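You operate a simulated robot arm through the tools that you are given. There is no shell and no other tool. Be economical: measure what you need, move in short steps, check, and stop when the job is done.

The job below is to be done with a simulated robot arm. You get a single attempt, and the scene is never put back.

TASK
Press the tare button three times. Then put the tall box from the top of the square table on the belt past the line gate. Then take the brown carton on the top of the back belt and put it away on the bottom shelf of the corner bench. The order counts. Set down upright: tall box, brown carton.

The check looks at the end state, three seconds after you hand in, the way a careful person would. Anything else that was tipped, shoved, dropped, spilled or broken makes it a failure.

THE ROBOT
A 7-joint arm with a fingered hand on a trunk, on a base that drives. Base frame: it is fixed to the floor where the robot stands at the start and does not move with it; the origin is under the middle of the robot, x ahead of it, y to its left, z up. Lengths are in m, angles in rad, forces in N, time in s.
Its first joint turns from -2.601 to 2.601 rad. Places, roughly: belt past the line gate [2, 4.1, 0.9]; bottom shelf of the corner bench [-7.9, 0.4, 0.2]; brown carton [3.5, 6.25, 1]; tall box [3.5, -0.5, 1]; tare button [0.6, -0.2, 0.9]. Payload 3.5 kg.
The TCP is the grasp point between the finger pads, 0.03 m short of the fingertips. In the tool frame z runs along the fingers and y along their closing line. The gripper opens to 0.104 m. The gripper's body begins 0.035 m behind the TCP. The gripper is a hand of 4 fingers: y runs from the thumb to the fingers, the wrist lies at [-0.015, -0.11, -0.186] in the tool frame, and closing takes about 1.5 s.
Orientation is told as [roll, pitch, yaw] about the base's x, y, z axes, in that order, counted from this pose: with the fingers straight down and the wrist toward the robot, the tool's x, y and z point along [0, 1, 0], [1, 0, 0] and [0, 0, -1] of the base frame.

THE INTERFACE
- The arm moves only by the tool servo_tool. Its argument "rows" is a list of rows, each a list of 7 numbers: the closure in counts, from 0 (fully open) to 255 (shut), then the shift along the base's x, y, z in units of 400 mm (1.0 is 400 mm), then the turn, a rotation vector about the base's x, y, z in units of 60 degrees (1.0 is 60 degrees). In form: [[jaw, tx, ty, tz, ax, ay, az], ...]. A call has 1 to 10 rows; each row is the pose to reach, as a shift and turn from the pose commanded when the call began. A call with a number of a shift or a turn outside -1 to 1 is refused whole. Each row takes 0.2 s and may step no farther than 0.05 m and 0.15 rad from the row before; otherwise, or with a gripper value out of range, the whole call is refused. A pose out of reach is approached as far as the arm can. The call stops where the force on the tool passes 40 N (or 10 N more than at its start, if that is more) or the arm is blocked; 0.2 s more then pass. Each finger travels about 0.045 m/s and halts on what it meets, pressing with about 30 N; the grip force reading is that of the motor and also rises with nothing between the fingers. The clock runs only during rows and for 0.2 s after the last one: add rows that repeat a pose to give the fingers time. The reply holds the time, the measured pose of the TCP, the force on the tool along the base axes, the opening and the grip force, in the units named above and with some noise, with the torque about the TCP (base axes, N m) and any sound that the robot's microphone picked up.
- Cameras (640 x 400 px; columns grow to the right, rows downward): "scene" is now at [0.0274, 0.1169, 1.4993]; the picture's right is [-0.59, -0.80, 0.00], its down [-0.40, 0.29, -0.87] and it looks along [0.70, -0.52, -0.49] (base axes); focal length 294 px, centre (320, 200). "wrist" rides on the gripper at [0.061, -0.092, -0.13] in the tool frame; the picture's right is [-0.81, 0.28, -0.52], its down [-0.53, -0.71, 0.46] and it looks along [-0.24, 0.64, 0.72] (tool axes); focal length 275 px, centre (320, 200). There is no depth. A picture from a camera that has moved, and an enlarged one, comes with that camera's place and axes in the base frame and with its lens.
- capture(camera): a new picture of that camera. No time passes.
- slide_trunk(by): slides the trunk up (or, below 0, down) by that many m; the arm and the scene camera ride with it, the base frame stays. It gives what a move gives, with no picture.
- drive_base(legs): drives the robot by 1 to 6 legs, each [ahead, left, turn to the left] in m, m and rad, along the robot's own axes; the way and the turn of a leg run together, so that a leg with both is an arc; at most 1.5 m and 3.142 rad a leg. The arm and the cameras ride along, it lands a little off, and it stops where it bumps. It gives what a move gives.
- set_grasp(shape): the hand has 4 fingers and takes this shape, open, in about a second: jaw (thumb against the fingers, like two jaws); tri (thumb and two fingers); tip (a fingertip pinch); poke (one finger out to press); point (the index stretched); flat (the hand flat); cup (the hand cupped); fist (a fist). The gripper value then closes the fingers along that shape, each until it touches; the sizes above hold for jaw. It gives what a move gives, with no picture.
- head_to(pan, tilt): turns the head with the scene camera to pan (to the left, within 2.705 rad either way) and tilt (down, from -0.506 to 1.204), counted from straight ahead of the robot. It gives what a move gives.
- zoom(camera, box): a new picture of the part [left, top, right, bottom] of that camera's present view, enlarged. No time passes.
- close_job(): hands the job in; it is judged then, once.

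Work in short steps. Places have to be worked out from the pictures, the camera data and where the tool is seen: move nearer, look again, correct. Check each grasp and each placing, and mend what went wrong. You have 165 turns and 112 pictures in all, those below and enlarged ones among them. Open the gripper and draw the arm clear of the work before you hand the job in, unless the task says otherwise; then end with one line.

The tools are called after "Request:" as name(argument=value, ...) on one line, values as JSON. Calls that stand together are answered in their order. servo_tool: Moves the arm, as the interface text tells. Its arguments: {"type":"object","properties":{"rows":{"type":"array","items":{"type":"array","items":{"type":"number"}}}},"required":["rows"]} The other tools are called the same way: slide_trunk (by) slides the trunk up or down; set_grasp (shape) gives the hand a shape; drive_base (legs) drives the base; head_to (pan, tilt) turns the head that bears the scene camera; capture (camera) takes a picture; zoom (camera, box) takes an enlarged picture of a part of a camera's view; close_job () hands the job in.

At the start:

```text
clock: 0.0
tool_pos: [0.5173, -0.2298, 1.1705]
ee_rot: [-0.001, 0.001, -0.001]
force: [0.0, 0.0, 0.2]
wrist_torque: [-0.03, -0.02, 0.02]
width: 0.1038
grip_force: 0.0
shape: jaw
trunk travel left (down, up): [-0.525, 0.185]
robot x, y, heading: [-0.002, -0.0002, 0.001]
head pan, tilt: [-0.637, 0.515]
```

scene: 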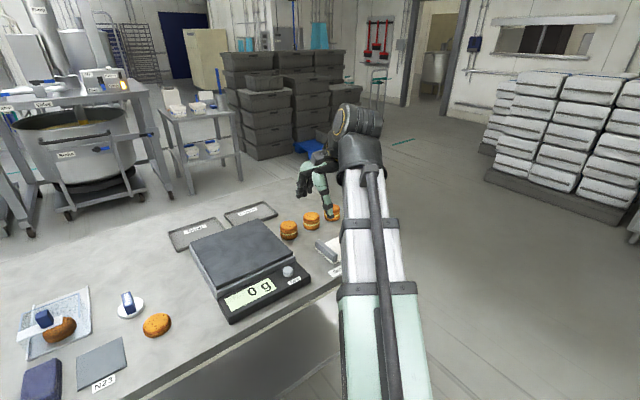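
wrist: 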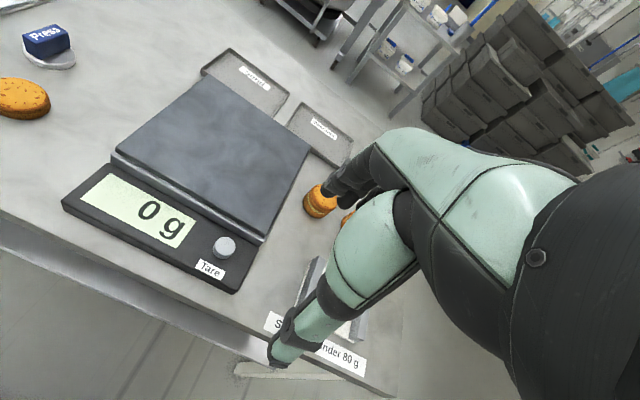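

The tare button is at about [0.59, -0.19, 0.91] from the scene picture. I set the hand to a poke shape and look where the finger is.

Request:
set_grasp(shape="poke")

Request:
capture(camera="wrist")

Request:
zoom(camera="scene", box=[180, 130, 420, 330])

```text
clock: 0.9
tool_pos: [0.5168, -0.2295, 1.1696]
ee_rot: [0.0, 0.0, -0.001]
force: [-0.1, 1.0, 0.2]
wrist_torque: [-0.03, 0.01, -0.02]
width: 0.0001
grip_force: 0.1
shape: poke
trunk travel left (down, up): [-0.525, 0.185]
robot x, y, heading: [-0.0014, 0.0004, -0.0]
head pan, tilt: [-0.637, 0.515]
```

```text
109 pictures are left
camera wrist: at [0.4252, -0.1692, 1.3009], right [0.28, -0.81, 0.52], down [-0.71, -0.53, -0.46], along [0.64, -0.24, -0.72], focal length 275 px, centre (320, 200)
```

wrist: 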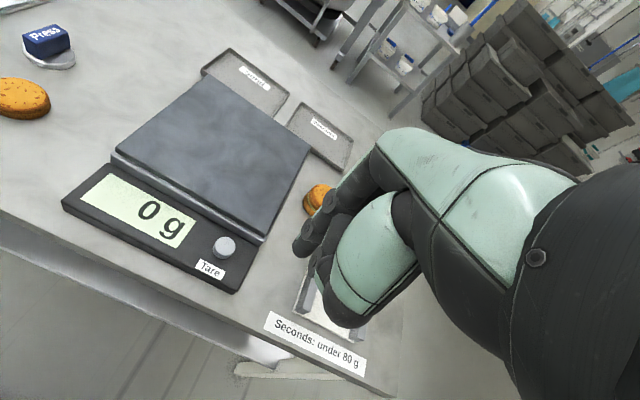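

```text
2.00 times, centred on (300, 230) of scene
camera zoom: at [0.0274, 0.1169, 1.4993], right [-0.59, -0.8, 0.0], down [-0.4, 0.29, -0.87], along [0.7, -0.52, -0.49], focal length 588 px, centre (360, 140)
```

zoom: 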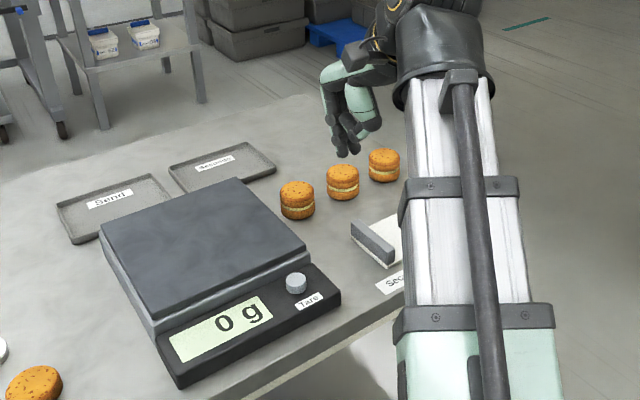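

The button triangulates to about [0.596, -0.19, 0.905]. I zoom in on the hand to find the poking fingertip.

Request:
zoom(camera="wrist", box=[200, 180, 420, 340])

Request:
zoom(camera="scene", box=[270, 120, 400, 220])

```text
2.50 times, centred on (310, 260) of wrist
camera zoom: at [0.4252, -0.1692, 1.3009], right [0.28, -0.81, 0.52], down [-0.71, -0.53, -0.46], along [0.64, -0.24, -0.72], focal length 688 px, centre (345, 50)
```

zoom: 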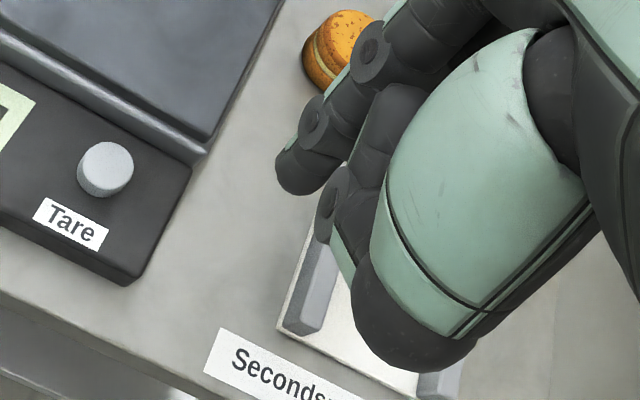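

```text
4.00 times, centred on (335, 170) of scene
camera zoom: at [0.0274, 0.1169, 1.4993], right [-0.59, -0.8, 0.0], down [-0.4, 0.29, -0.87], along [0.7, -0.52, -0.49], focal length 1176 px, centre (260, 320)
```

zoom: 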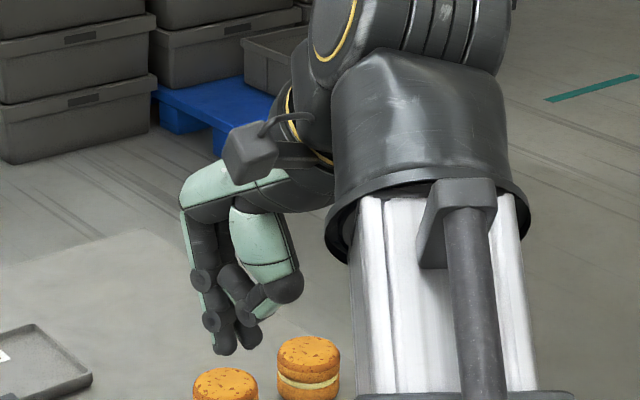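

The poke tip is about 0.031 m below the TCP and about 0.005 m to its left. I move above the button and check before pressing.

Request:
servo_tool(rows=[[0, 0.1, 0.04, 0, 0, 0, 0], [0, 0.1925, 0.08, -0.05, 0, 0, 0], [0, 0.1925, 0.08, -0.17, 0, 0, 0], [0, 0.1925, 0.08, -0.29, 0, 0, 0], [0, 0.1925, 0.08, -0.4, 0, 0, 0], [0, 0.1925, 0.08, -0.5, 0, 0, 0], [0, 0.1925, 0.08, -0.5, 0, 0, 0]])

Request:
zoom(camera="wrist", box=[160, 150, 420, 350])

Request:
zoom(camera="scene", box=[220, 200, 350, 300])

```text
clock: 2.5
tool_pos: [0.5942, -0.1971, 0.9684]
ee_rot: [0.0, -0.001, 0.0]
force: [-0.6, -0.2, 0.4]
wrist_torque: [-0.02, 0.0, 0.0]
width: 0.0
grip_force: 0.1
shape: poke
trunk travel left (down, up): [-0.525, 0.185]
robot x, y, heading: [0.0004, 0.0012, -0.003]
head pan, tilt: [-0.637, 0.515]
```

```text
2.00 times, centred on (290, 250) of wrist
camera zoom: at [0.5024, -0.1362, 1.0987], right [0.28, -0.81, 0.52], down [-0.71, -0.53, -0.46], along [0.64, -0.24, -0.72], focal length 551 px, centre (380, 100)
```

zoom: 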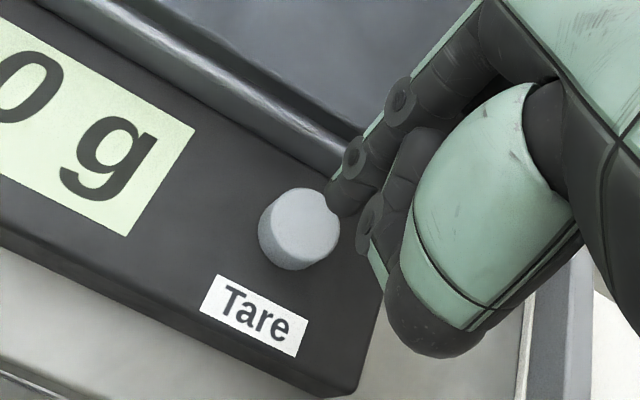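

```text
4.00 times, centred on (285, 250) of scene
camera zoom: at [0.0275, 0.1169, 1.4993], right [-0.59, -0.8, 0.0], down [-0.4, 0.29, -0.87], along [0.7, -0.52, -0.49], focal length 1176 px, centre (460, 0)
```

zoom: 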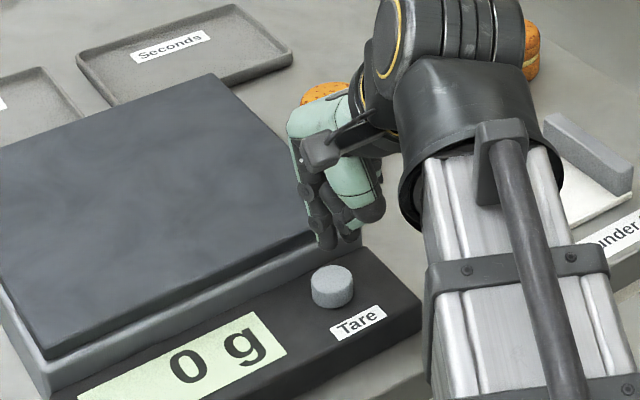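

The tip sits straight above the button, about 0.03 m over it. I lower gently and watch the force, sound and display.

Request:
servo_tool(rows=[[0, 0.0, 0, -0.04, 0, 0, 0], [0, 0.0, 0, -0.07, 0, 0, 0], [0, 0, 0, -0.08, 0, 0, 0], [0, 0, 0, -0.085, 0, 0, 0], [0, 0, 0, -0.085, 0, 0, 0]])

Request:
zoom(camera="scene", box=[220, 200, 350, 300])

```text
clock: 3.7
tool_pos: [0.5933, -0.198, 0.9349]
ee_rot: [-0.001, -0.001, 0.001]
force: [0.7, -0.3, -0.1]
wrist_torque: [0.0, -0.03, 0.0]
width: 0.0
grip_force: 0.0
shape: poke
trunk travel left (down, up): [-0.525, 0.185]
robot x, y, heading: [-0.0002, 0.0043, 0.003]
head pan, tilt: [-0.637, 0.515]
```

```text
4.00 times, centred on (285, 250) of scene
camera zoom: at [0.0274, 0.1169, 1.4993], right [-0.59, -0.8, 0.0], down [-0.4, 0.29, -0.87], along [0.7, -0.52, -0.49], focal length 1176 px, centre (460, 0)
```

zoom: 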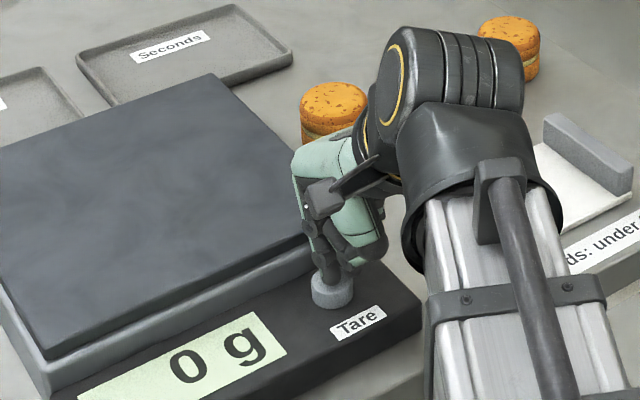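

Almost touching, no force yet. I press a few mm deeper in tiny steps.

Request:
servo_tool(rows=[[0, 0, 0, -0.005, 0, 0, 0], [0, 0, 0, -0.01, 0, 0, 0], [0, 0, 0, -0.015, 0, 0, 0], [0, 0, 0, -0.015, 0, 0, 0]])

```text
clock: 4.7
tool_pos: [0.5938, -0.1978, 0.9308]
ee_rot: [0.001, -0.002, 0.0]
force: [-1.1, 0.4, 2.8]
wrist_torque: [0.0, 0.04, 0.0]
width: 0.0001
grip_force: 0.1
shape: poke
trunk travel left (down, up): [-0.525, 0.185]
robot x, y, heading: [0.0001, 0.0015, -0.004]
head pan, tilt: [-0.637, 0.515]
heard: click
```

A click: the first press, at 2.8 N. I lift 2 cm and press once more the same way.

Request:
servo_tool(rows=[[0, 0, 0, 0.03, 0, 0, 0], [0, 0, 0, 0.05, 0, 0, 0], [0, 0, 0, 0.05, 0, 0, 0], [0, 0, 0, 0.03, 0, 0, 0], [0, 0, 0, 0.01, 0, 0, 0], [0, 0, 0, 0.004, 0, 0, 0], [0, 0, 0, 0, 0, 0, 0], [0, 0, 0, 0, 0, 0, 0]])

```text
clock: 6.5
tool_pos: [0.5941, -0.1989, 0.9318]
ee_rot: [0.001, 0.001, 0.0]
force: [0.5, -0.1, 2.8]
wrist_torque: [0.02, -0.04, -0.02]
width: 0.0001
grip_force: 0.0
shape: poke
trunk travel left (down, up): [-0.525, 0.185]
robot x, y, heading: [-0.0015, -0.0001, -0.001]
head pan, tilt: [-0.637, 0.515]
heard: click
```

Second click heard. I repeat for the third press and then leave upward.

Request:
servo_tool(rows=[[0, 0, 0, 0.03, 0, 0, 0], [0, 0, 0, 0.05, 0, 0, 0], [0, 0, 0, 0.05, 0, 0, 0], [0, 0, 0, 0.03, 0, 0, 0], [0, 0, 0, 0.01, 0, 0, 0], [0, 0, 0, 0.004, 0, 0, 0], [0, 0, 0, 0, 0, 0, 0], [0, 0, 0, 0, 0, 0, 0]])

Request:
servo_tool(rows=[[0, 0, 0, 0.06, 0, 0, 0], [0, 0, 0, 0.18, 0, 0, 0], [0, 0, 0, 0.3, 0, 0, 0], [0, 0, 0, 0.42, 0, 0, 0], [0, 0, 0, 0.54, 0, 0, 0], [0, 0, 0, 0.66, 0, 0, 0]])

Request:
head_to(pan=-0.15, tilt=0.3)

Request:
capture(camera="scene")

```text
clock: 8.3
tool_pos: [0.5933, -0.1974, 0.9307]
ee_rot: [0.0, 0.0, 0.0]
force: [-0.3, -0.3, 2.9]
wrist_torque: [0.0, 0.02, 0.03]
width: 0.0005
grip_force: 0.1
shape: poke
trunk travel left (down, up): [-0.525, 0.185]
robot x, y, heading: [-0.0007, 0.0005, 0.001]
head pan, tilt: [-0.637, 0.515]
heard: click
```

```text
clock: 9.7
tool_pos: [0.5935, -0.2004, 1.1928]
ee_rot: [0.0, 0.001, 0.0]
force: [0.3, -0.2, 1.1]
wrist_torque: [0.02, -0.02, 0.0]
width: 0.0
grip_force: 0.1
shape: poke
trunk travel left (down, up): [-0.525, 0.185]
robot x, y, heading: [-0.001, -0.0012, 0.001]
head pan, tilt: [-0.637, 0.515]
```

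```text
clock: 10.6
tool_pos: [0.5925, -0.2012, 1.1925]
ee_rot: [-0.001, 0.001, 0.001]
force: [0.1, 0.4, 0.0]
wrist_torque: [0.02, -0.01, -0.04]
width: 0.0001
grip_force: 0.0
shape: poke
trunk travel left (down, up): [-0.525, 0.185]
robot x, y, heading: [0.003, 0.0001, 0.001]
head pan, tilt: [-0.15, 0.3]
```

```text
102 pictures are left
camera scene: at [0.0468, 0.1568, 1.519], right [-0.15, -0.99, 0.0], down [-0.29, 0.04, -0.96], along [0.94, -0.14, -0.3], focal length 294 px, centre (320, 200)
```

scene: 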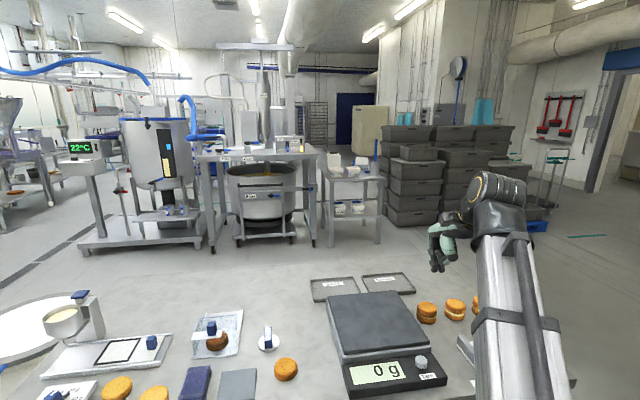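

Three presses done. The small table ahead matches [3.5, -0.5]; I zoom in and look around for the route and the belts.

Request:
zoom(camera="scene", box=[290, 130, 418, 210])

Request:
head_to(pan=1.0, tilt=0.25)

Request:
capture(camera="scene")

Request:
head_to(pan=-1.2, tilt=0.4)

Request:
capture(camera="scene")

```text
5.00 times, centred on (354, 170) of scene
camera zoom: at [0.0468, 0.1568, 1.519], right [-0.15, -0.99, 0.0], down [-0.29, 0.04, -0.96], along [0.94, -0.14, -0.3], focal length 1470 px, centre (150, 350)
```

zoom: 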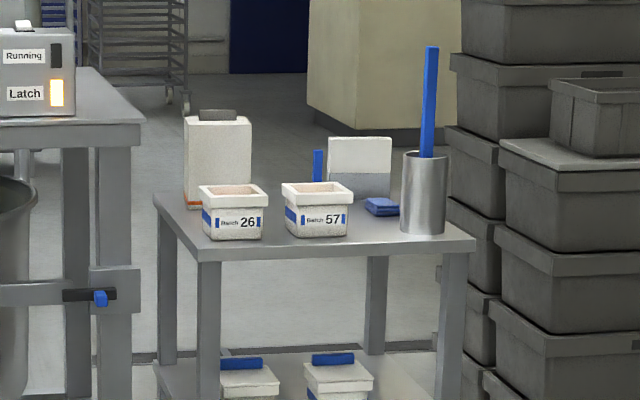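

```text
clock: 12.0
tool_pos: [0.5932, -0.2005, 1.1912]
ee_rot: [0.0, 0.0, 0.0]
force: [0.0, -1.8, -0.4]
wrist_torque: [0.02, 0.01, 0.0]
width: 0.0002
grip_force: 0.1
shape: poke
trunk travel left (down, up): [-0.525, 0.185]
robot x, y, heading: [-0.0037, -0.0015, -0.002]
head pan, tilt: [1.0, 0.25]
```

```text
100 pictures are left
camera scene: at [0.0051, 0.2494, 1.5238], right [0.84, -0.54, 0.0], down [-0.13, -0.21, -0.97], along [0.52, 0.82, -0.25], focal length 294 px, centre (320, 200)
```

scene: 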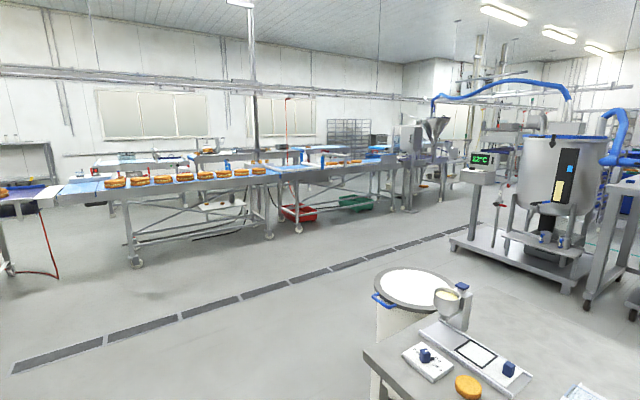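

```text
clock: 14.1
tool_pos: [0.593, -0.1991, 1.1923]
ee_rot: [0.001, -0.001, 0.0]
force: [-0.1, 0.0, 0.2]
wrist_torque: [0.03, 0.02, 0.02]
width: 0.0
grip_force: 0.1
shape: poke
trunk travel left (down, up): [-0.525, 0.185]
robot x, y, heading: [0.0014, 0.0015, -0.003]
head pan, tilt: [-1.201, 0.4]
```

```text
99 pictures are left
camera scene: at [-0.0119, 0.0845, 1.5098], right [-0.93, -0.36, 0.0], down [-0.14, 0.36, -0.92], along [0.33, -0.86, -0.39], focal length 294 px, centre (320, 200)
```

scene: 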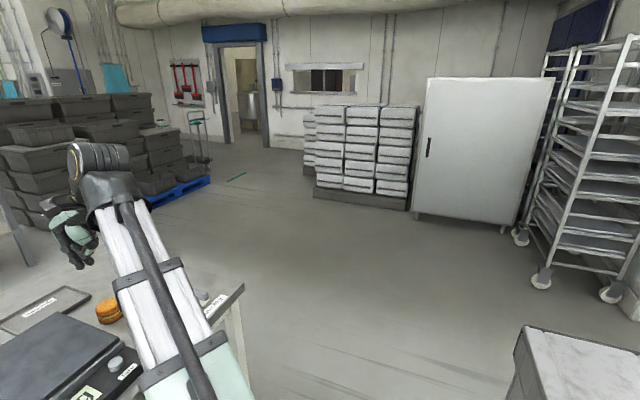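

The tall box stands at the far left of the square table. I look down to my right for clearance, since a white bench corner is close behind me.

Request:
set_grasp(shape="jaw")

Request:
head_to(pan=-1.57, tilt=0.9)

Request:
capture(camera="scene")

Request:
head_to(pan=-0.3, tilt=1.2)

Request:
capture(camera="scene")

```text
clock: 15.0
tool_pos: [0.5938, -0.1997, 1.1915]
ee_rot: [0.0, 0.001, 0.003]
force: [-0.1, 0.5, 0.0]
wrist_torque: [0.02, -0.01, 0.03]
width: 0.1035
grip_force: 0.1
shape: jaw
trunk travel left (down, up): [-0.525, 0.185]
robot x, y, heading: [0.0012, -0.0007, 0.004]
head pan, tilt: [-1.201, 0.4]
```

```text
clock: 15.9
tool_pos: [0.593, -0.1998, 1.1931]
ee_rot: [-0.001, 0.0, 0.001]
force: [0.2, -0.5, -0.9]
wrist_torque: [0.04, -0.03, -0.01]
width: 0.1037
grip_force: 0.0
shape: jaw
trunk travel left (down, up): [-0.525, 0.185]
robot x, y, heading: [-0.0032, -0.0023, 0.002]
head pan, tilt: [-1.571, 0.901]
```

```text
98 pictures are left
camera scene: at [-0.0454, 0.0953, 1.4668], right [-1.0, 0.0, 0.0], down [0.0, 0.78, -0.62], along [0.0, -0.62, -0.78], focal length 294 px, centre (320, 200)
```

scene: 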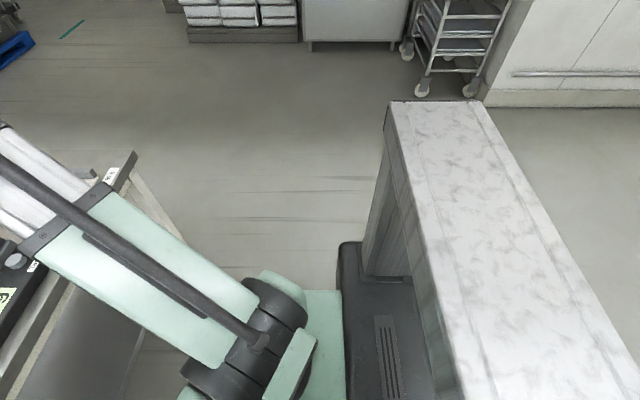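

```text
clock: 17.3
tool_pos: [0.5941, -0.1995, 1.1922]
ee_rot: [0.001, 0.0, -0.001]
force: [0.1, -0.7, -0.1]
wrist_torque: [0.02, -0.01, 0.04]
width: 0.1038
grip_force: 0.1
shape: jaw
trunk travel left (down, up): [-0.525, 0.185]
robot x, y, heading: [-0.0035, -0.0028, -0.001]
head pan, tilt: [-0.3, 1.201]
```

```text
97 pictures are left
camera scene: at [0.008, 0.1542, 1.4469], right [-0.3, -0.96, 0.0], down [-0.89, 0.28, -0.36], along [0.35, -0.11, -0.93], focal length 294 px, centre (320, 200)
```

scene: 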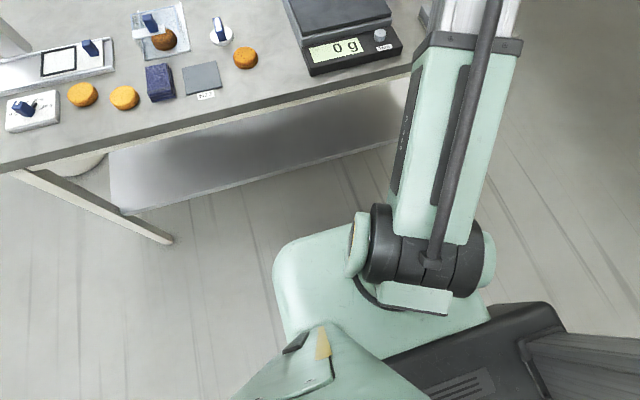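

The robot has free room of about 0.25 m ahead and the bench edge lies just behind. I ease forward a little, slide right, and then go ahead past the table end.

Request:
drive_base(legs=[[0.08, 0, 0], [0, -1.35, 0], [1.2, 0, 0]])

Request:
head_to(pan=0.4, tilt=0.4)

Request:
capture(camera="scene")

```text
clock: 30.4
tool_pos: [1.8376, -1.6122, 1.1937]
ee_rot: [0.0, 0.001, -0.038]
force: [-0.4, 0.2, 0.3]
wrist_torque: [0.0, 0.0, -0.02]
width: 0.1039
grip_force: 0.1
shape: jaw
trunk travel left (down, up): [-0.525, 0.185]
robot x, y, heading: [1.2511, -1.3877, -0.041]
head pan, tilt: [-0.3, 1.201]
```

```text
clock: 31.5
tool_pos: [1.8377, -1.6113, 1.1933]
ee_rot: [0.0, 0.001, -0.039]
force: [-0.7, -0.9, 0.0]
wrist_torque: [-0.01, -0.02, 0.02]
width: 0.1036
grip_force: 0.1
shape: jaw
trunk travel left (down, up): [-0.525, 0.185]
robot x, y, heading: [1.2495, -1.3862, -0.038]
head pan, tilt: [0.4, 0.4]
```

```text
96 pictures are left
camera scene: at [1.3003, -1.1841, 1.5097], right [0.35, -0.94, 0.0], down [-0.36, -0.14, -0.92], along [0.86, 0.32, -0.39], focal length 294 px, centre (320, 200)
```

scene: 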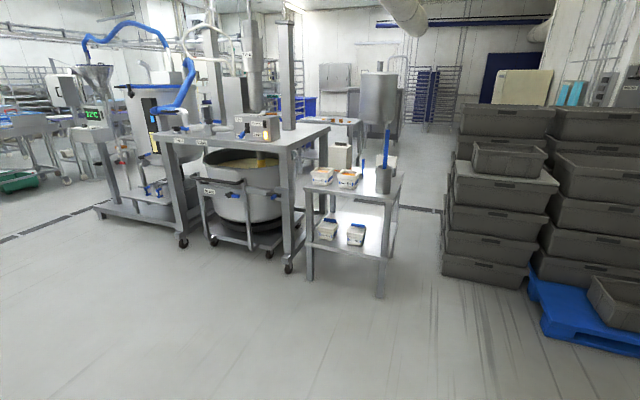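

The square table front runs at about x 3.0, y from -0.4 to -1.0. I drive to about (2.35, -0.5), facing it, then look closely.

Request:
drive_base(legs=[[0, 0, 0.04], [1.1, 0, 0], [0, 0.9, 0]])

Request:
head_to(pan=-0.1, tilt=0.5)

Request:
capture(camera="scene")

Request:
capture(camera="wrist")

```text
clock: 41.9
tool_pos: [2.9483, -0.6931, 1.1928]
ee_rot: [0.0, 0.001, -0.013]
force: [-0.4, -0.7, 0.0]
wrist_torque: [0.01, -0.01, 0.0]
width: 0.1039
grip_force: 0.1
shape: jaw
trunk travel left (down, up): [-0.525, 0.185]
robot x, y, heading: [2.3509, -0.4881, -0.013]
head pan, tilt: [0.4, 0.4]
```

```text
clock: 42.8
tool_pos: [2.9473, -0.6927, 1.1924]
ee_rot: [0.0, 0.0, -0.014]
force: [0.0, -0.3, 0.1]
wrist_torque: [-0.01, 0.0, -0.01]
width: 0.1041
grip_force: 0.0
shape: jaw
trunk travel left (down, up): [-0.525, 0.185]
robot x, y, heading: [2.3591, -0.4839, -0.01]
head pan, tilt: [-0.099, 0.499]
```

```text
95 pictures are left
camera scene: at [2.4031, -0.3248, 1.5006], right [-0.11, -0.99, 0.0], down [-0.48, 0.05, -0.88], along [0.87, -0.1, -0.48], focal length 294 px, centre (320, 200)
```

scene: 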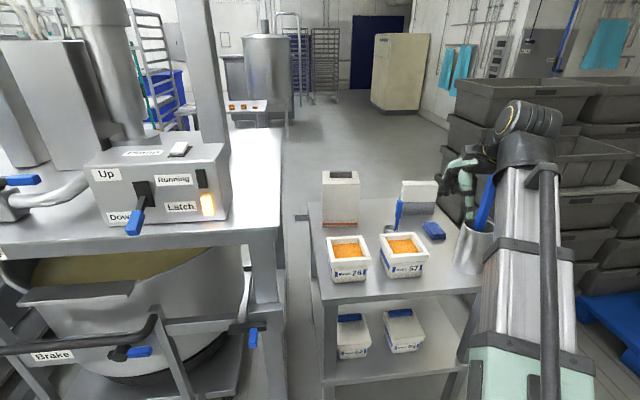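

```text
94 pictures are left
camera wrist: at [2.8561, -0.6312, 1.3229], right [0.27, -0.81, 0.52], down [-0.72, -0.52, -0.46], along [0.64, -0.25, -0.72], focal length 275 px, centre (320, 200)
```

wrist: 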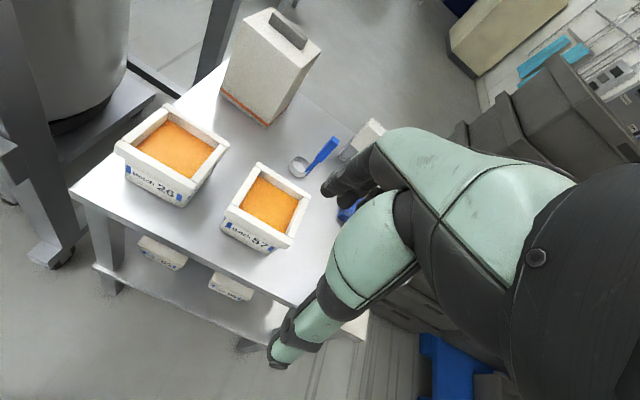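

The tall box is wide across y, thin in depth, with a slot in the top. I zoom in from both cameras to measure it.

Request:
zoom(camera="scene", box=[300, 150, 460, 250])

Request:
zoom(camera="wrist", box=[180, 0, 372, 120])

```text
4.00 times, centred on (380, 200) of scene
camera zoom: at [2.4031, -0.3248, 1.5006], right [-0.11, -0.99, 0.0], down [-0.48, 0.05, -0.88], along [0.87, -0.1, -0.48], focal length 1176 px, centre (80, 200)
```

zoom: 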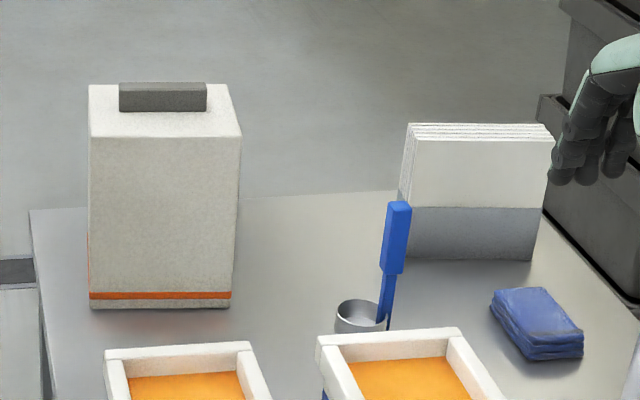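

```text
3.33 times, centred on (276, 60) of wrist
camera zoom: at [2.8561, -0.6312, 1.3229], right [0.27, -0.81, 0.52], down [-0.72, -0.52, -0.46], along [0.64, -0.25, -0.72], focal length 918 px, centre (467, 667)
```

zoom: 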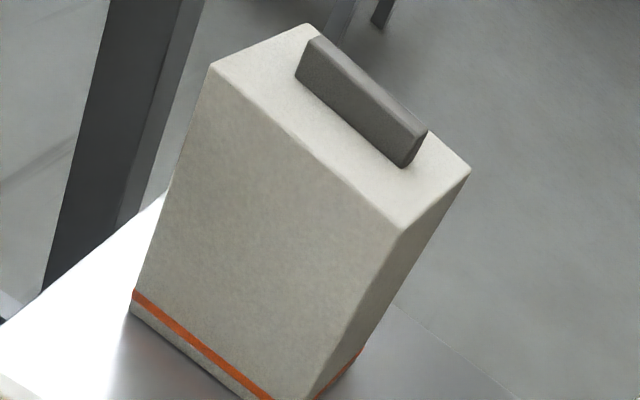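

The box is about 0.15 x 0.12 x 0.20 m and turned about -0.11 rad. A raised handle bar sits on top at about (3.50, -0.535), z 1.00–1.022. I line the tool up in y and yaw, then drive nearer.

Request:
servo_tool(rows=[[0, 0, 0.1, 0.05, 0, 0, -0.03], [0, 0, 0.2, 0.1, 0, 0, -0.06], [0, 0, 0.3, 0.12, 0, 0, -0.0926], [0, 0, 0.38, 0.12, 0, 0, -0.0926], [0, 0, 0.38, 0.12, 0, 0, -0.0926]])

Request:
drive_base(legs=[[0.28, 0, 0]])

Request:
head_to(pan=-0.05, tilt=0.6)

Request:
capture(camera="scene")

Request:
capture(camera="wrist")

```text
clock: 44.0
tool_pos: [2.9472, -0.5399, 1.2388]
ee_rot: [0.001, 0.0, -0.107]
force: [0.0, -0.4, -0.6]
wrist_torque: [-0.03, 0.01, 0.03]
width: 0.1041
grip_force: 0.1
shape: jaw
trunk travel left (down, up): [-0.525, 0.185]
robot x, y, heading: [2.3559, -0.4846, -0.01]
head pan, tilt: [-0.099, 0.499]
```

```text
clock: 46.0
tool_pos: [3.2346, -0.5426, 1.2386]
ee_rot: [0.001, -0.002, -0.106]
force: [0.9, -0.2, 0.2]
wrist_torque: [0.01, -0.01, -0.02]
width: 0.1039
grip_force: 0.1
shape: jaw
trunk travel left (down, up): [-0.525, 0.185]
robot x, y, heading: [2.6397, -0.4893, -0.007]
head pan, tilt: [-0.099, 0.499]
```

```text
clock: 46.7
tool_pos: [3.2343, -0.5419, 1.2394]
ee_rot: [0.002, 0.0, -0.106]
force: [1.2, 0.3, -0.3]
wrist_torque: [0.02, 0.03, 0.01]
width: 0.1043
grip_force: 0.1
shape: jaw
trunk travel left (down, up): [-0.525, 0.185]
robot x, y, heading: [2.6425, -0.4908, -0.01]
head pan, tilt: [-0.051, 0.6]
```

```text
91 pictures are left
camera scene: at [2.687, -0.3232, 1.4916], right [-0.06, -1.0, 0.0], down [-0.56, 0.03, -0.83], along [0.82, -0.05, -0.56], focal length 294 px, centre (320, 200)
```

scene: 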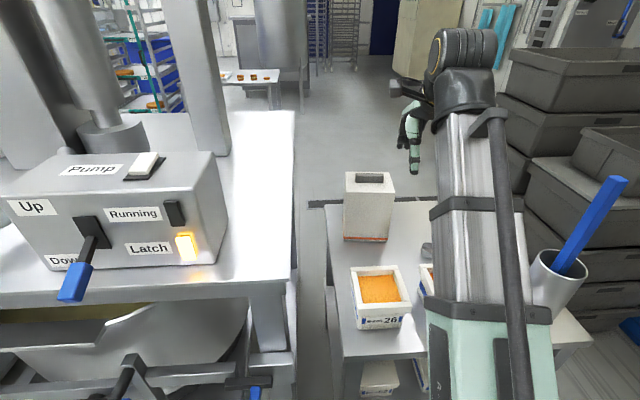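

```text
90 pictures are left
camera wrist: at [3.1493, -0.4712, 1.3696], right [0.19, -0.83, 0.52], down [-0.77, -0.45, -0.46], along [0.62, -0.31, -0.72], focal length 275 px, centre (320, 200)
```

wrist: 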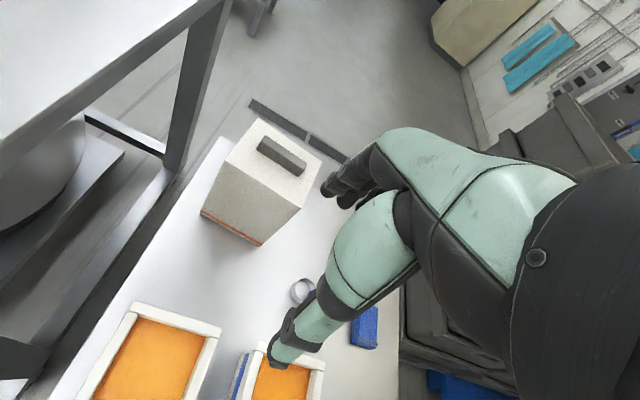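

Both views place the handle bar at (3.497, -0.530, 1.02). I move over it at z 1.10 and check again.

Request:
servo_tool(rows=[[0, 0.12, 0.01, 0, 0, 0, 0], [0, 0.24, 0.02, 0, 0, 0, 0], [0, 0.36, 0.03, 0, 0, 0, 0], [0, 0.48, 0.03, 0, 0, 0, 0], [0, 0.6, 0.03, 0, 0, 0, 0], [0, 0.657, 0.03, -0.08, 0, 0, 0], [0, 0.657, 0.03, -0.2, 0, 0, 0], [0, 0.657, 0.03, -0.3, 0, 0, 0], [0, 0.657, 0.03, -0.35, 0, 0, 0], [0, 0.657, 0.03, -0.35, 0, 0, 0]])

Request:
capture(camera="wrist")

Request:
zoom(camera="scene", box=[310, 100, 470, 200])

```text
clock: 48.9
tool_pos: [3.4952, -0.5304, 1.1007]
ee_rot: [0.001, 0.002, -0.107]
force: [-0.2, -0.3, -0.2]
wrist_torque: [-0.03, 0.0, -0.01]
width: 0.1041
grip_force: 0.2
shape: jaw
trunk travel left (down, up): [-0.525, 0.185]
robot x, y, heading: [2.6418, -0.4879, -0.01]
head pan, tilt: [-0.051, 0.6]
```

```text
89 pictures are left
camera wrist: at [3.4106, -0.4603, 1.2302], right [0.19, -0.83, 0.52], down [-0.77, -0.45, -0.46], along [0.62, -0.31, -0.72], focal length 275 px, centre (320, 200)
```

wrist: 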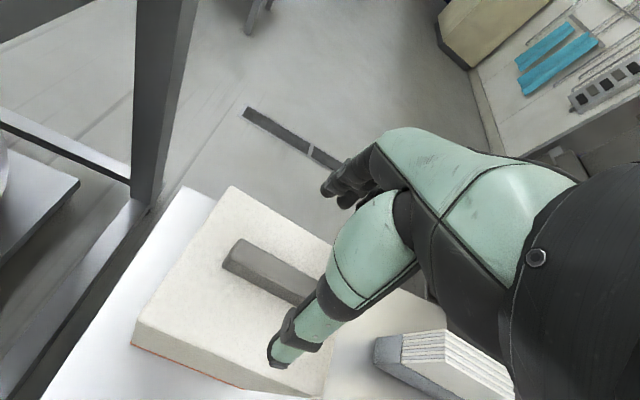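

```text
4.00 times, centred on (390, 150) of scene
camera zoom: at [2.6871, -0.3232, 1.4915], right [-0.06, -1.0, 0.0], down [-0.56, 0.03, -0.83], along [0.82, -0.05, -0.56], focal length 1176 px, centre (40, 400)
```

zoom: 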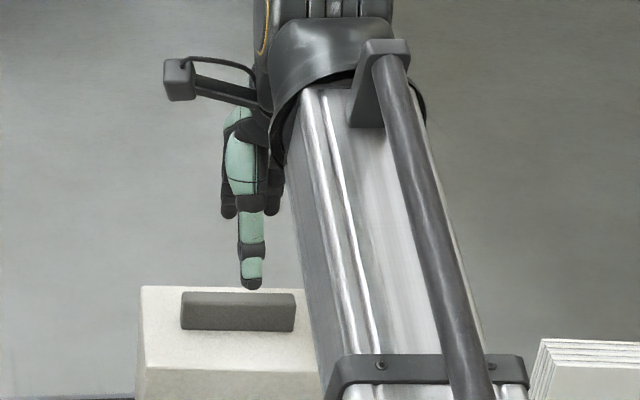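

Alignment looks right: the bar runs through the tool centre. I descend to z about 1.036 with the fingers either side of the bar, and look.

Request:
servo_tool(rows=[[0, 0, 0, -0.08, 0, 0, 0], [0, 0, 0, -0.13, 0, 0, 0], [0, 0, 0, -0.15, 0, 0, 0], [0, 0, 0, -0.16, 0, 0, 0], [0, 0, 0, -0.16, 0, 0, 0]])

Request:
zoom(camera="wrist", box=[130, 180, 450, 380])

Request:
zoom(camera="scene", box=[320, 120, 448, 200])

```text
clock: 50.1
tool_pos: [3.4966, -0.5296, 1.036]
ee_rot: [0.002, 0.001, -0.106]
force: [0.0, -0.3, 0.0]
wrist_torque: [-0.02, 0.01, -0.02]
width: 0.1042
grip_force: 0.0
shape: jaw
trunk travel left (down, up): [-0.525, 0.185]
robot x, y, heading: [2.6417, -0.486, -0.009]
head pan, tilt: [-0.051, 0.6]
```

```text
2.00 times, centred on (290, 280) of wrist
camera zoom: at [3.4115, -0.46, 1.166], right [0.19, -0.83, 0.52], down [-0.77, -0.45, -0.46], along [0.62, -0.31, -0.72], focal length 551 px, centre (380, 40)
```

zoom: 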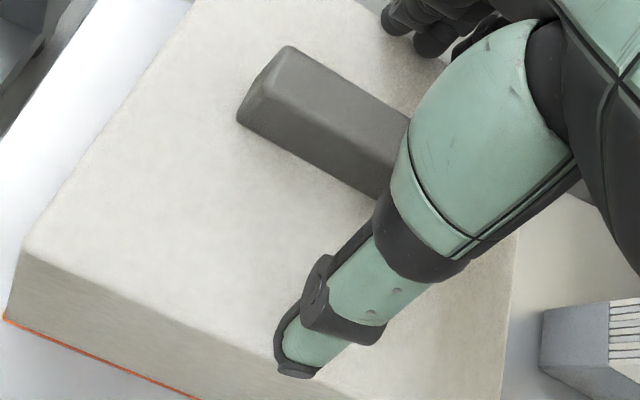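

```text
5.00 times, centred on (384, 160) of scene
camera zoom: at [2.6871, -0.3232, 1.4915], right [-0.06, -1.0, 0.0], down [-0.56, 0.03, -0.83], along [0.82, -0.05, -0.56], focal length 1470 px, centre (0, 400)
```

zoom: 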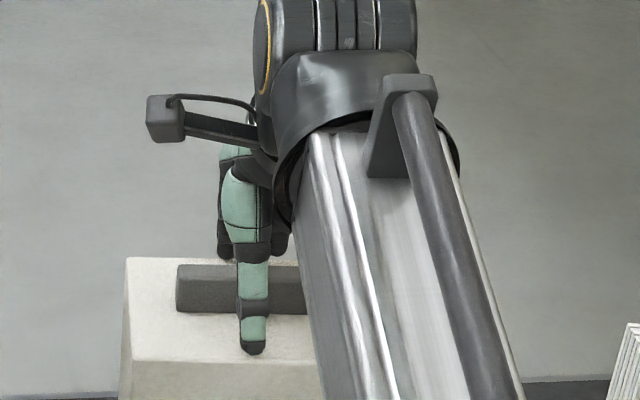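

The fingers straddle the bar with no contact. I close.

Request:
servo_tool(rows=[[80, 0, 0, 0, 0, 0, 0], [160, 0, 0, 0, 0, 0, 0], [255, 0, 0, 0, 0, 0, 0], [255, 0, 0, 0, 0, 0, 0], [255, 0, 0, 0, 0, 0, 0], [255, 0, 0, 0, 0, 0, 0], [255, 0, 0, 0, 0, 0, 0], [255, 0, 0, 0, 0, 0, 0], [255, 0, 0, 0, 0, 0, 0]])

Request:
zoom(camera="wrist", box=[130, 180, 450, 380])

```text
clock: 52.1
tool_pos: [3.4958, -0.5303, 1.0385]
ee_rot: [0.001, -0.003, -0.107]
force: [-1.0, -1.3, 10.9]
wrist_torque: [0.1, -0.29, -0.04]
width: 0.0119
grip_force: 29.8
shape: jaw
trunk travel left (down, up): [-0.525, 0.185]
robot x, y, heading: [2.645, -0.4901, -0.003]
head pan, tilt: [-0.051, 0.6]
```

```text
2.00 times, centred on (290, 280) of wrist
camera zoom: at [3.4105, -0.4601, 1.1674], right [0.19, -0.84, 0.52], down [-0.77, -0.45, -0.46], along [0.62, -0.31, -0.72], focal length 551 px, centre (380, 40)
```

zoom: 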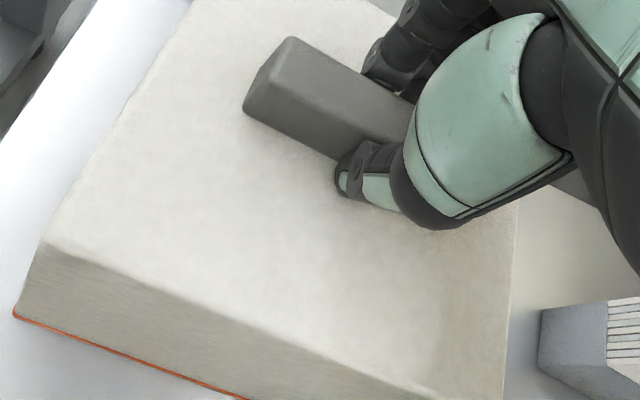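

Closed on the bar with 30 N, with the fingertips pressing lightly on the box top. I lift a few cm and check the hold.

Request:
servo_tool(rows=[[255, 0, 0, 0.01, 0, 0, 0], [255, 0, 0, 0.02, 0, 0, 0], [255, 0, 0, 0.04, 0, 0, 0], [255, 0, 0, 0.07, 0, 0, 0], [255, 0, 0, 0.1, 0, 0, 0], [255, 0, 0, 0.1, 0, 0, 0]])

Request:
zoom(camera="wrist", box=[130, 180, 450, 380])

Request:
zoom(camera="scene", box=[320, 120, 480, 260])

```text
clock: 53.5
tool_pos: [3.4963, -0.5283, 1.0769]
ee_rot: [0.0, -0.001, -0.107]
force: [-0.7, -0.2, -2.2]
wrist_torque: [0.02, 0.04, -0.02]
width: 0.0113
grip_force: 30.2
shape: jaw
trunk travel left (down, up): [-0.525, 0.185]
robot x, y, heading: [2.64, -0.4911, -0.008]
head pan, tilt: [-0.051, 0.6]
```

```text
2.00 times, centred on (290, 280) of wrist
camera zoom: at [3.4119, -0.4583, 1.2064], right [0.19, -0.83, 0.52], down [-0.77, -0.45, -0.46], along [0.61, -0.31, -0.72], focal length 551 px, centre (380, 40)
```

zoom: 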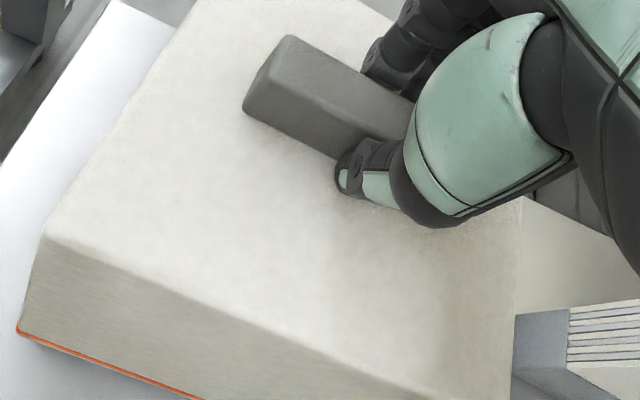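

```text
2.86 times, centred on (400, 190) of scene
camera zoom: at [2.6873, -0.3232, 1.4915], right [-0.06, -1.0, 0.0], down [-0.56, 0.03, -0.82], along [0.82, -0.05, -0.57], focal length 840 px, centre (91, 229)
```

zoom: 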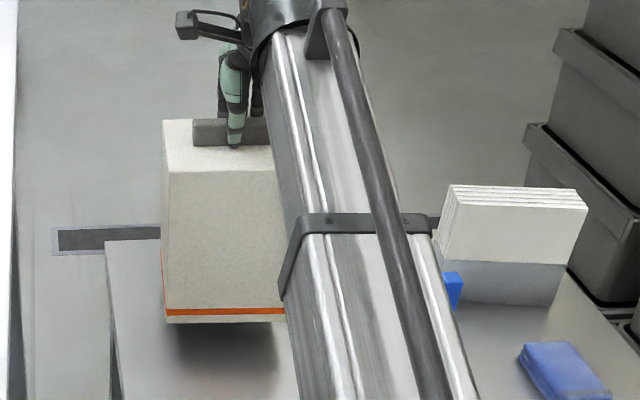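

The box hangs straight and is light (about 0.2 kg); its bottom is 0.239 m below the TCP. I raise it well clear of the cups and draw it in.

Request:
servo_tool(rows=[[255, 0, 0, 0.1, 0, 0, 0], [255, 0, 0, 0.2, 0, 0, 0], [255, 0, 0, 0.3, 0, 0, 0], [255, 0, 0, 0.4, 0, 0, 0], [255, -0.1, 0, 0.4, 0, 0, 0], [255, -0.2, 0, 0.4, 0, 0, 0], [255, -0.3, 0, 0.4, 0, 0, 0], [255, -0.4, 0, 0.4, 0, 0, 0], [255, -0.5, 0, 0.4, 0, 0, 0], [255, -0.5, 0, 0.4, 0, 0, 0]])

Request:
drive_base(legs=[[-0.7, 0, 0], [0, 0, 0.79]])

Request:
head_to(pan=0.45, tilt=0.3)

Request:
capture(camera="scene")

```text
clock: 55.7
tool_pos: [3.2972, -0.5292, 1.2346]
ee_rot: [-0.001, 0.0, -0.106]
force: [0.0, -0.5, -2.2]
wrist_torque: [0.01, -0.01, -0.01]
width: 0.0112
grip_force: 29.8
shape: jaw
trunk travel left (down, up): [-0.525, 0.185]
robot x, y, heading: [2.6391, -0.4897, -0.011]
head pan, tilt: [-0.051, 0.6]
```

```text
clock: 61.6
tool_pos: [2.4333, -0.044, 1.2339]
ee_rot: [0.001, 0.001, 0.682]
force: [0.8, 0.0, -2.4]
wrist_torque: [0.0, -0.02, 0.03]
width: 0.011
grip_force: 30.1
shape: jaw
trunk travel left (down, up): [-0.525, 0.185]
robot x, y, heading: [1.9448, -0.4793, 0.779]
head pan, tilt: [-0.051, 0.6]
```

```text
clock: 62.5
tool_pos: [2.4315, -0.0452, 1.234]
ee_rot: [-0.001, 0.0, 0.681]
force: [-0.1, -0.3, -2.9]
wrist_torque: [-0.01, 0.02, 0.01]
width: 0.011
grip_force: 30.0
shape: jaw
trunk travel left (down, up): [-0.525, 0.185]
robot x, y, heading: [1.9414, -0.4819, 0.779]
head pan, tilt: [0.45, 0.3]
```

```text
82 pictures are left
camera scene: at [1.8229, -0.3027, 1.519], right [0.94, -0.34, 0.0], down [-0.1, -0.28, -0.96], along [0.32, 0.9, -0.3], focal length 294 px, centre (320, 200)
```

scene: 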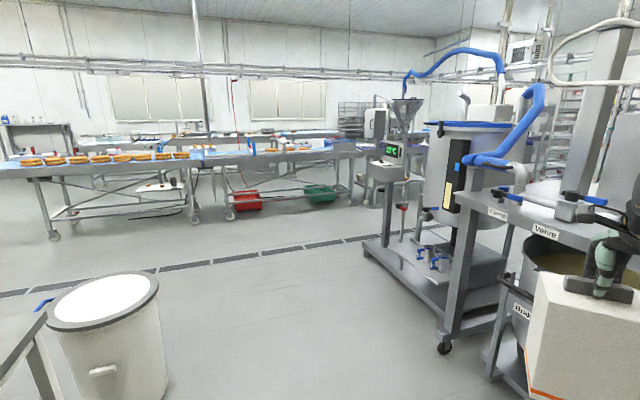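

The way along x≈2.35 is clear between the white bin and the mixer. I turn to face the belts, shift right, and drive forward to about y 2.2.

Request:
drive_base(legs=[[0, 0, 0.79], [0, -0.4, 0], [1.4, 0, 0], [1.3, 0, 0]])

Request:
head_to(pan=0.35, tilt=0.3)

Request:
capture(camera="scene")

```text
clock: 79.7
tool_pos: [2.3557, 2.8503, 1.2351]
ee_rot: [0.0, 0.0, 1.478]
force: [-0.6, -0.4, -1.7]
wrist_torque: [-0.03, 0.03, 0.02]
width: 0.0107
grip_force: 30.3
shape: jaw
trunk travel left (down, up): [-0.525, 0.185]
robot x, y, heading: [2.3251, 2.1984, 1.58]
head pan, tilt: [0.45, 0.3]
```

```text
clock: 80.4
tool_pos: [2.3553, 2.8494, 1.2343]
ee_rot: [0.0, 0.0, 1.478]
force: [0.4, -0.2, -3.4]
wrist_torque: [0.03, 0.02, -0.02]
width: 0.011
grip_force: 30.1
shape: jaw
trunk travel left (down, up): [-0.525, 0.185]
robot x, y, heading: [2.3243, 2.193, 1.574]
head pan, tilt: [0.351, 0.3]
```

```text
81 pictures are left
camera scene: at [2.1219, 2.2376, 1.519], right [0.94, 0.35, 0.0], down [0.1, -0.28, -0.96], along [-0.33, 0.9, -0.3], focal length 294 px, centre (320, 200)
```

scene: 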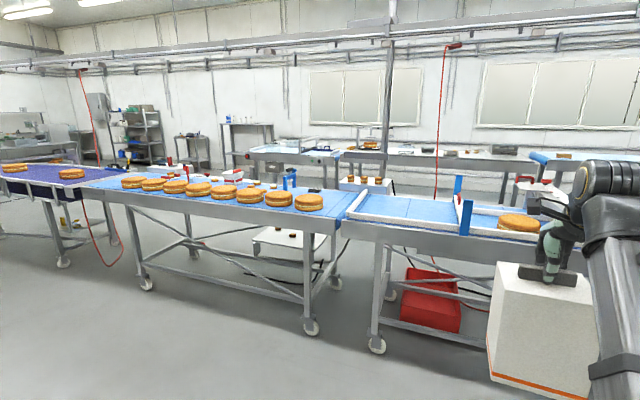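

The gate is the pair of blue posts at about x 2.33; the empty blue belt past it spans x 1.75–2.3 around y 4.05. I move to about (2.0, 2.95) and look closer.

Request:
drive_base(legs=[[0, 0.3, 0], [0.75, 0, 0]])

Request:
head_to(pan=0.0, tilt=0.5)

Request:
capture(camera="scene")

Request:
capture(camera="wrist")

```text
clock: 86.1
tool_pos: [2.0377, 3.5932, 1.2334]
ee_rot: [0.0, 0.0, 1.491]
force: [0.7, 0.7, -2.0]
wrist_torque: [0.01, 0.04, 0.03]
width: 0.0106
grip_force: 29.8
shape: jaw
trunk travel left (down, up): [-0.525, 0.185]
robot x, y, heading: [2.0155, 2.9392, 1.587]
head pan, tilt: [0.351, 0.3]
```

```text
clock: 86.9
tool_pos: [2.038, 3.5923, 1.2331]
ee_rot: [0.0, 0.0, 1.494]
force: [-0.3, -0.5, -3.4]
wrist_torque: [0.03, 0.0, 0.02]
width: 0.0108
grip_force: 30.3
shape: jaw
trunk travel left (down, up): [-0.525, 0.185]
robot x, y, heading: [2.0106, 2.9378, 1.585]
head pan, tilt: [0.0, 0.499]
```

```text
80 pictures are left
camera scene: at [1.8443, 2.9806, 1.5007], right [1.0, 0.02, 0.0], down [0.01, -0.48, -0.88], along [-0.02, 0.88, -0.48], focal length 294 px, centre (320, 200)
```

scene: 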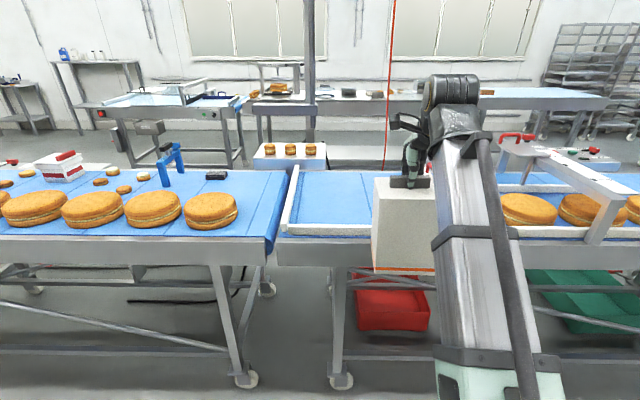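

```text
79 pictures are left
camera wrist: at [1.9696, 3.5047, 1.3643], right [0.83, 0.21, 0.52], down [0.47, -0.75, -0.46], along [0.29, 0.62, -0.72], focal length 275 px, centre (320, 200)
```

wrist: 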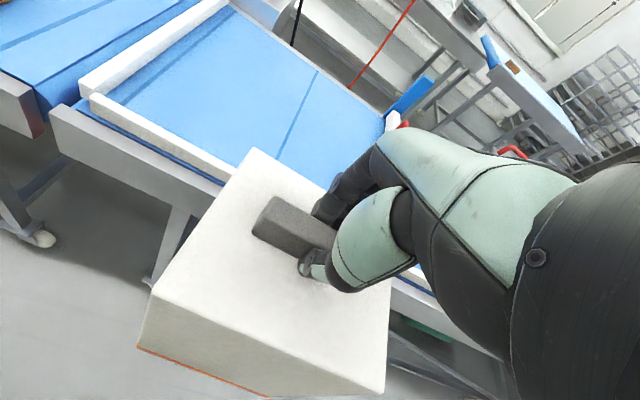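

The belt tray past the gate spans y 3.84–4.34 with rails at z≈0.92, so the target is about (1.98, 4.09). I drive 0.36 m nearer with the box above rail height.

Request:
drive_base(legs=[[0.36, 0, 0]])

Request:
capture(camera="wrist")

Request:
head_to(pan=-0.1, tilt=0.7)

Request:
capture(camera="scene")

```text
clock: 89.2
tool_pos: [2.0278, 3.9508, 1.234]
ee_rot: [0.0, 0.001, 1.495]
force: [-0.4, 0.3, -3.0]
wrist_torque: [-0.05, -0.01, 0.0]
width: 0.011
grip_force: 30.4
shape: jaw
trunk travel left (down, up): [-0.525, 0.185]
robot x, y, heading: [2.0085, 3.2965, 1.59]
head pan, tilt: [0.0, 0.499]
```

```text
78 pictures are left
camera wrist: at [1.9603, 3.8634, 1.3641], right [0.83, 0.21, 0.52], down [0.48, -0.75, -0.45], along [0.29, 0.62, -0.72], focal length 275 px, centre (320, 200)
```

wrist: 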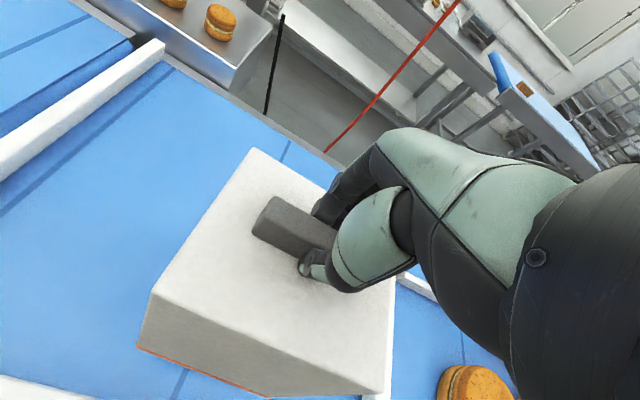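

```text
clock: 89.9
tool_pos: [2.0284, 3.9503, 1.2335]
ee_rot: [0.0, 0.0, 1.495]
force: [-0.8, -0.1, -3.2]
wrist_torque: [0.03, 0.01, 0.0]
width: 0.0113
grip_force: 29.9
shape: jaw
trunk travel left (down, up): [-0.525, 0.185]
robot x, y, heading: [2.0102, 3.2948, 1.592]
head pan, tilt: [-0.099, 0.7]
```

```text
77 pictures are left
camera scene: at [1.8457, 3.3321, 1.483], right [1.0, -0.08, 0.0], down [-0.05, -0.64, -0.77], along [0.06, 0.76, -0.64], focal length 294 px, centre (320, 200)
```

scene: 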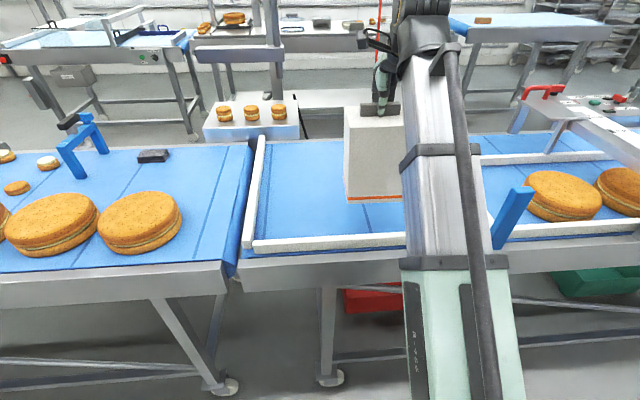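

Everything is clear below. I move the box to (2.0, 4.11), square it to the belt, and lower to about 1.5 cm above it.

Request:
servo_tool(rows=[[255, -0.02, 0.1, 0, 0, 0, 0.03], [255, -0.04, 0.2, 0, 0, 0, 0.06], [255, -0.06, 0.3, 0, 0, 0, 0.073], [255, -0.068, 0.4, 0, 0, 0, 0.073], [255, -0.068, 0.4, -0.08, 0, 0, 0.073], [255, -0.068, 0.4, -0.16, 0, 0, 0.073], [255, -0.068, 0.4, -0.19, 0, 0, 0.073], [255, -0.068, 0.4, -0.19, 0, 0, 0.073]])

Request:
capture(camera="scene")

```text
clock: 91.7
tool_pos: [1.9995, 4.1107, 1.156]
ee_rot: [0.001, -0.001, 1.573]
force: [0.0, 0.3, -3.1]
wrist_torque: [0.04, 0.0, 0.01]
width: 0.0108
grip_force: 29.7
shape: jaw
trunk travel left (down, up): [-0.525, 0.185]
robot x, y, heading: [2.0055, 3.2993, 1.592]
head pan, tilt: [-0.099, 0.7]
```

```text
76 pictures are left
camera scene: at [1.8457, 3.3321, 1.4829], right [1.0, -0.08, 0.0], down [-0.05, -0.64, -0.76], along [0.06, 0.76, -0.64], focal length 294 px, centre (320, 200)
```

scene: 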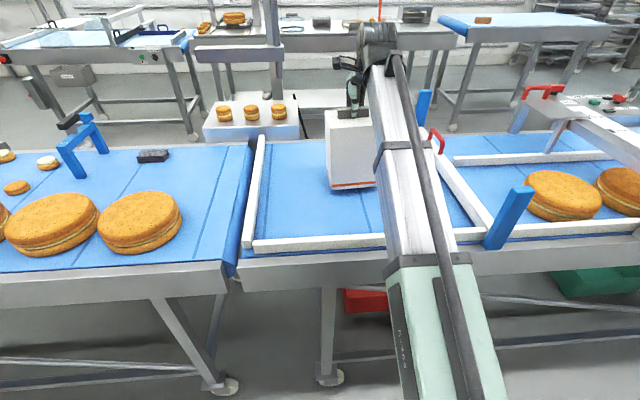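

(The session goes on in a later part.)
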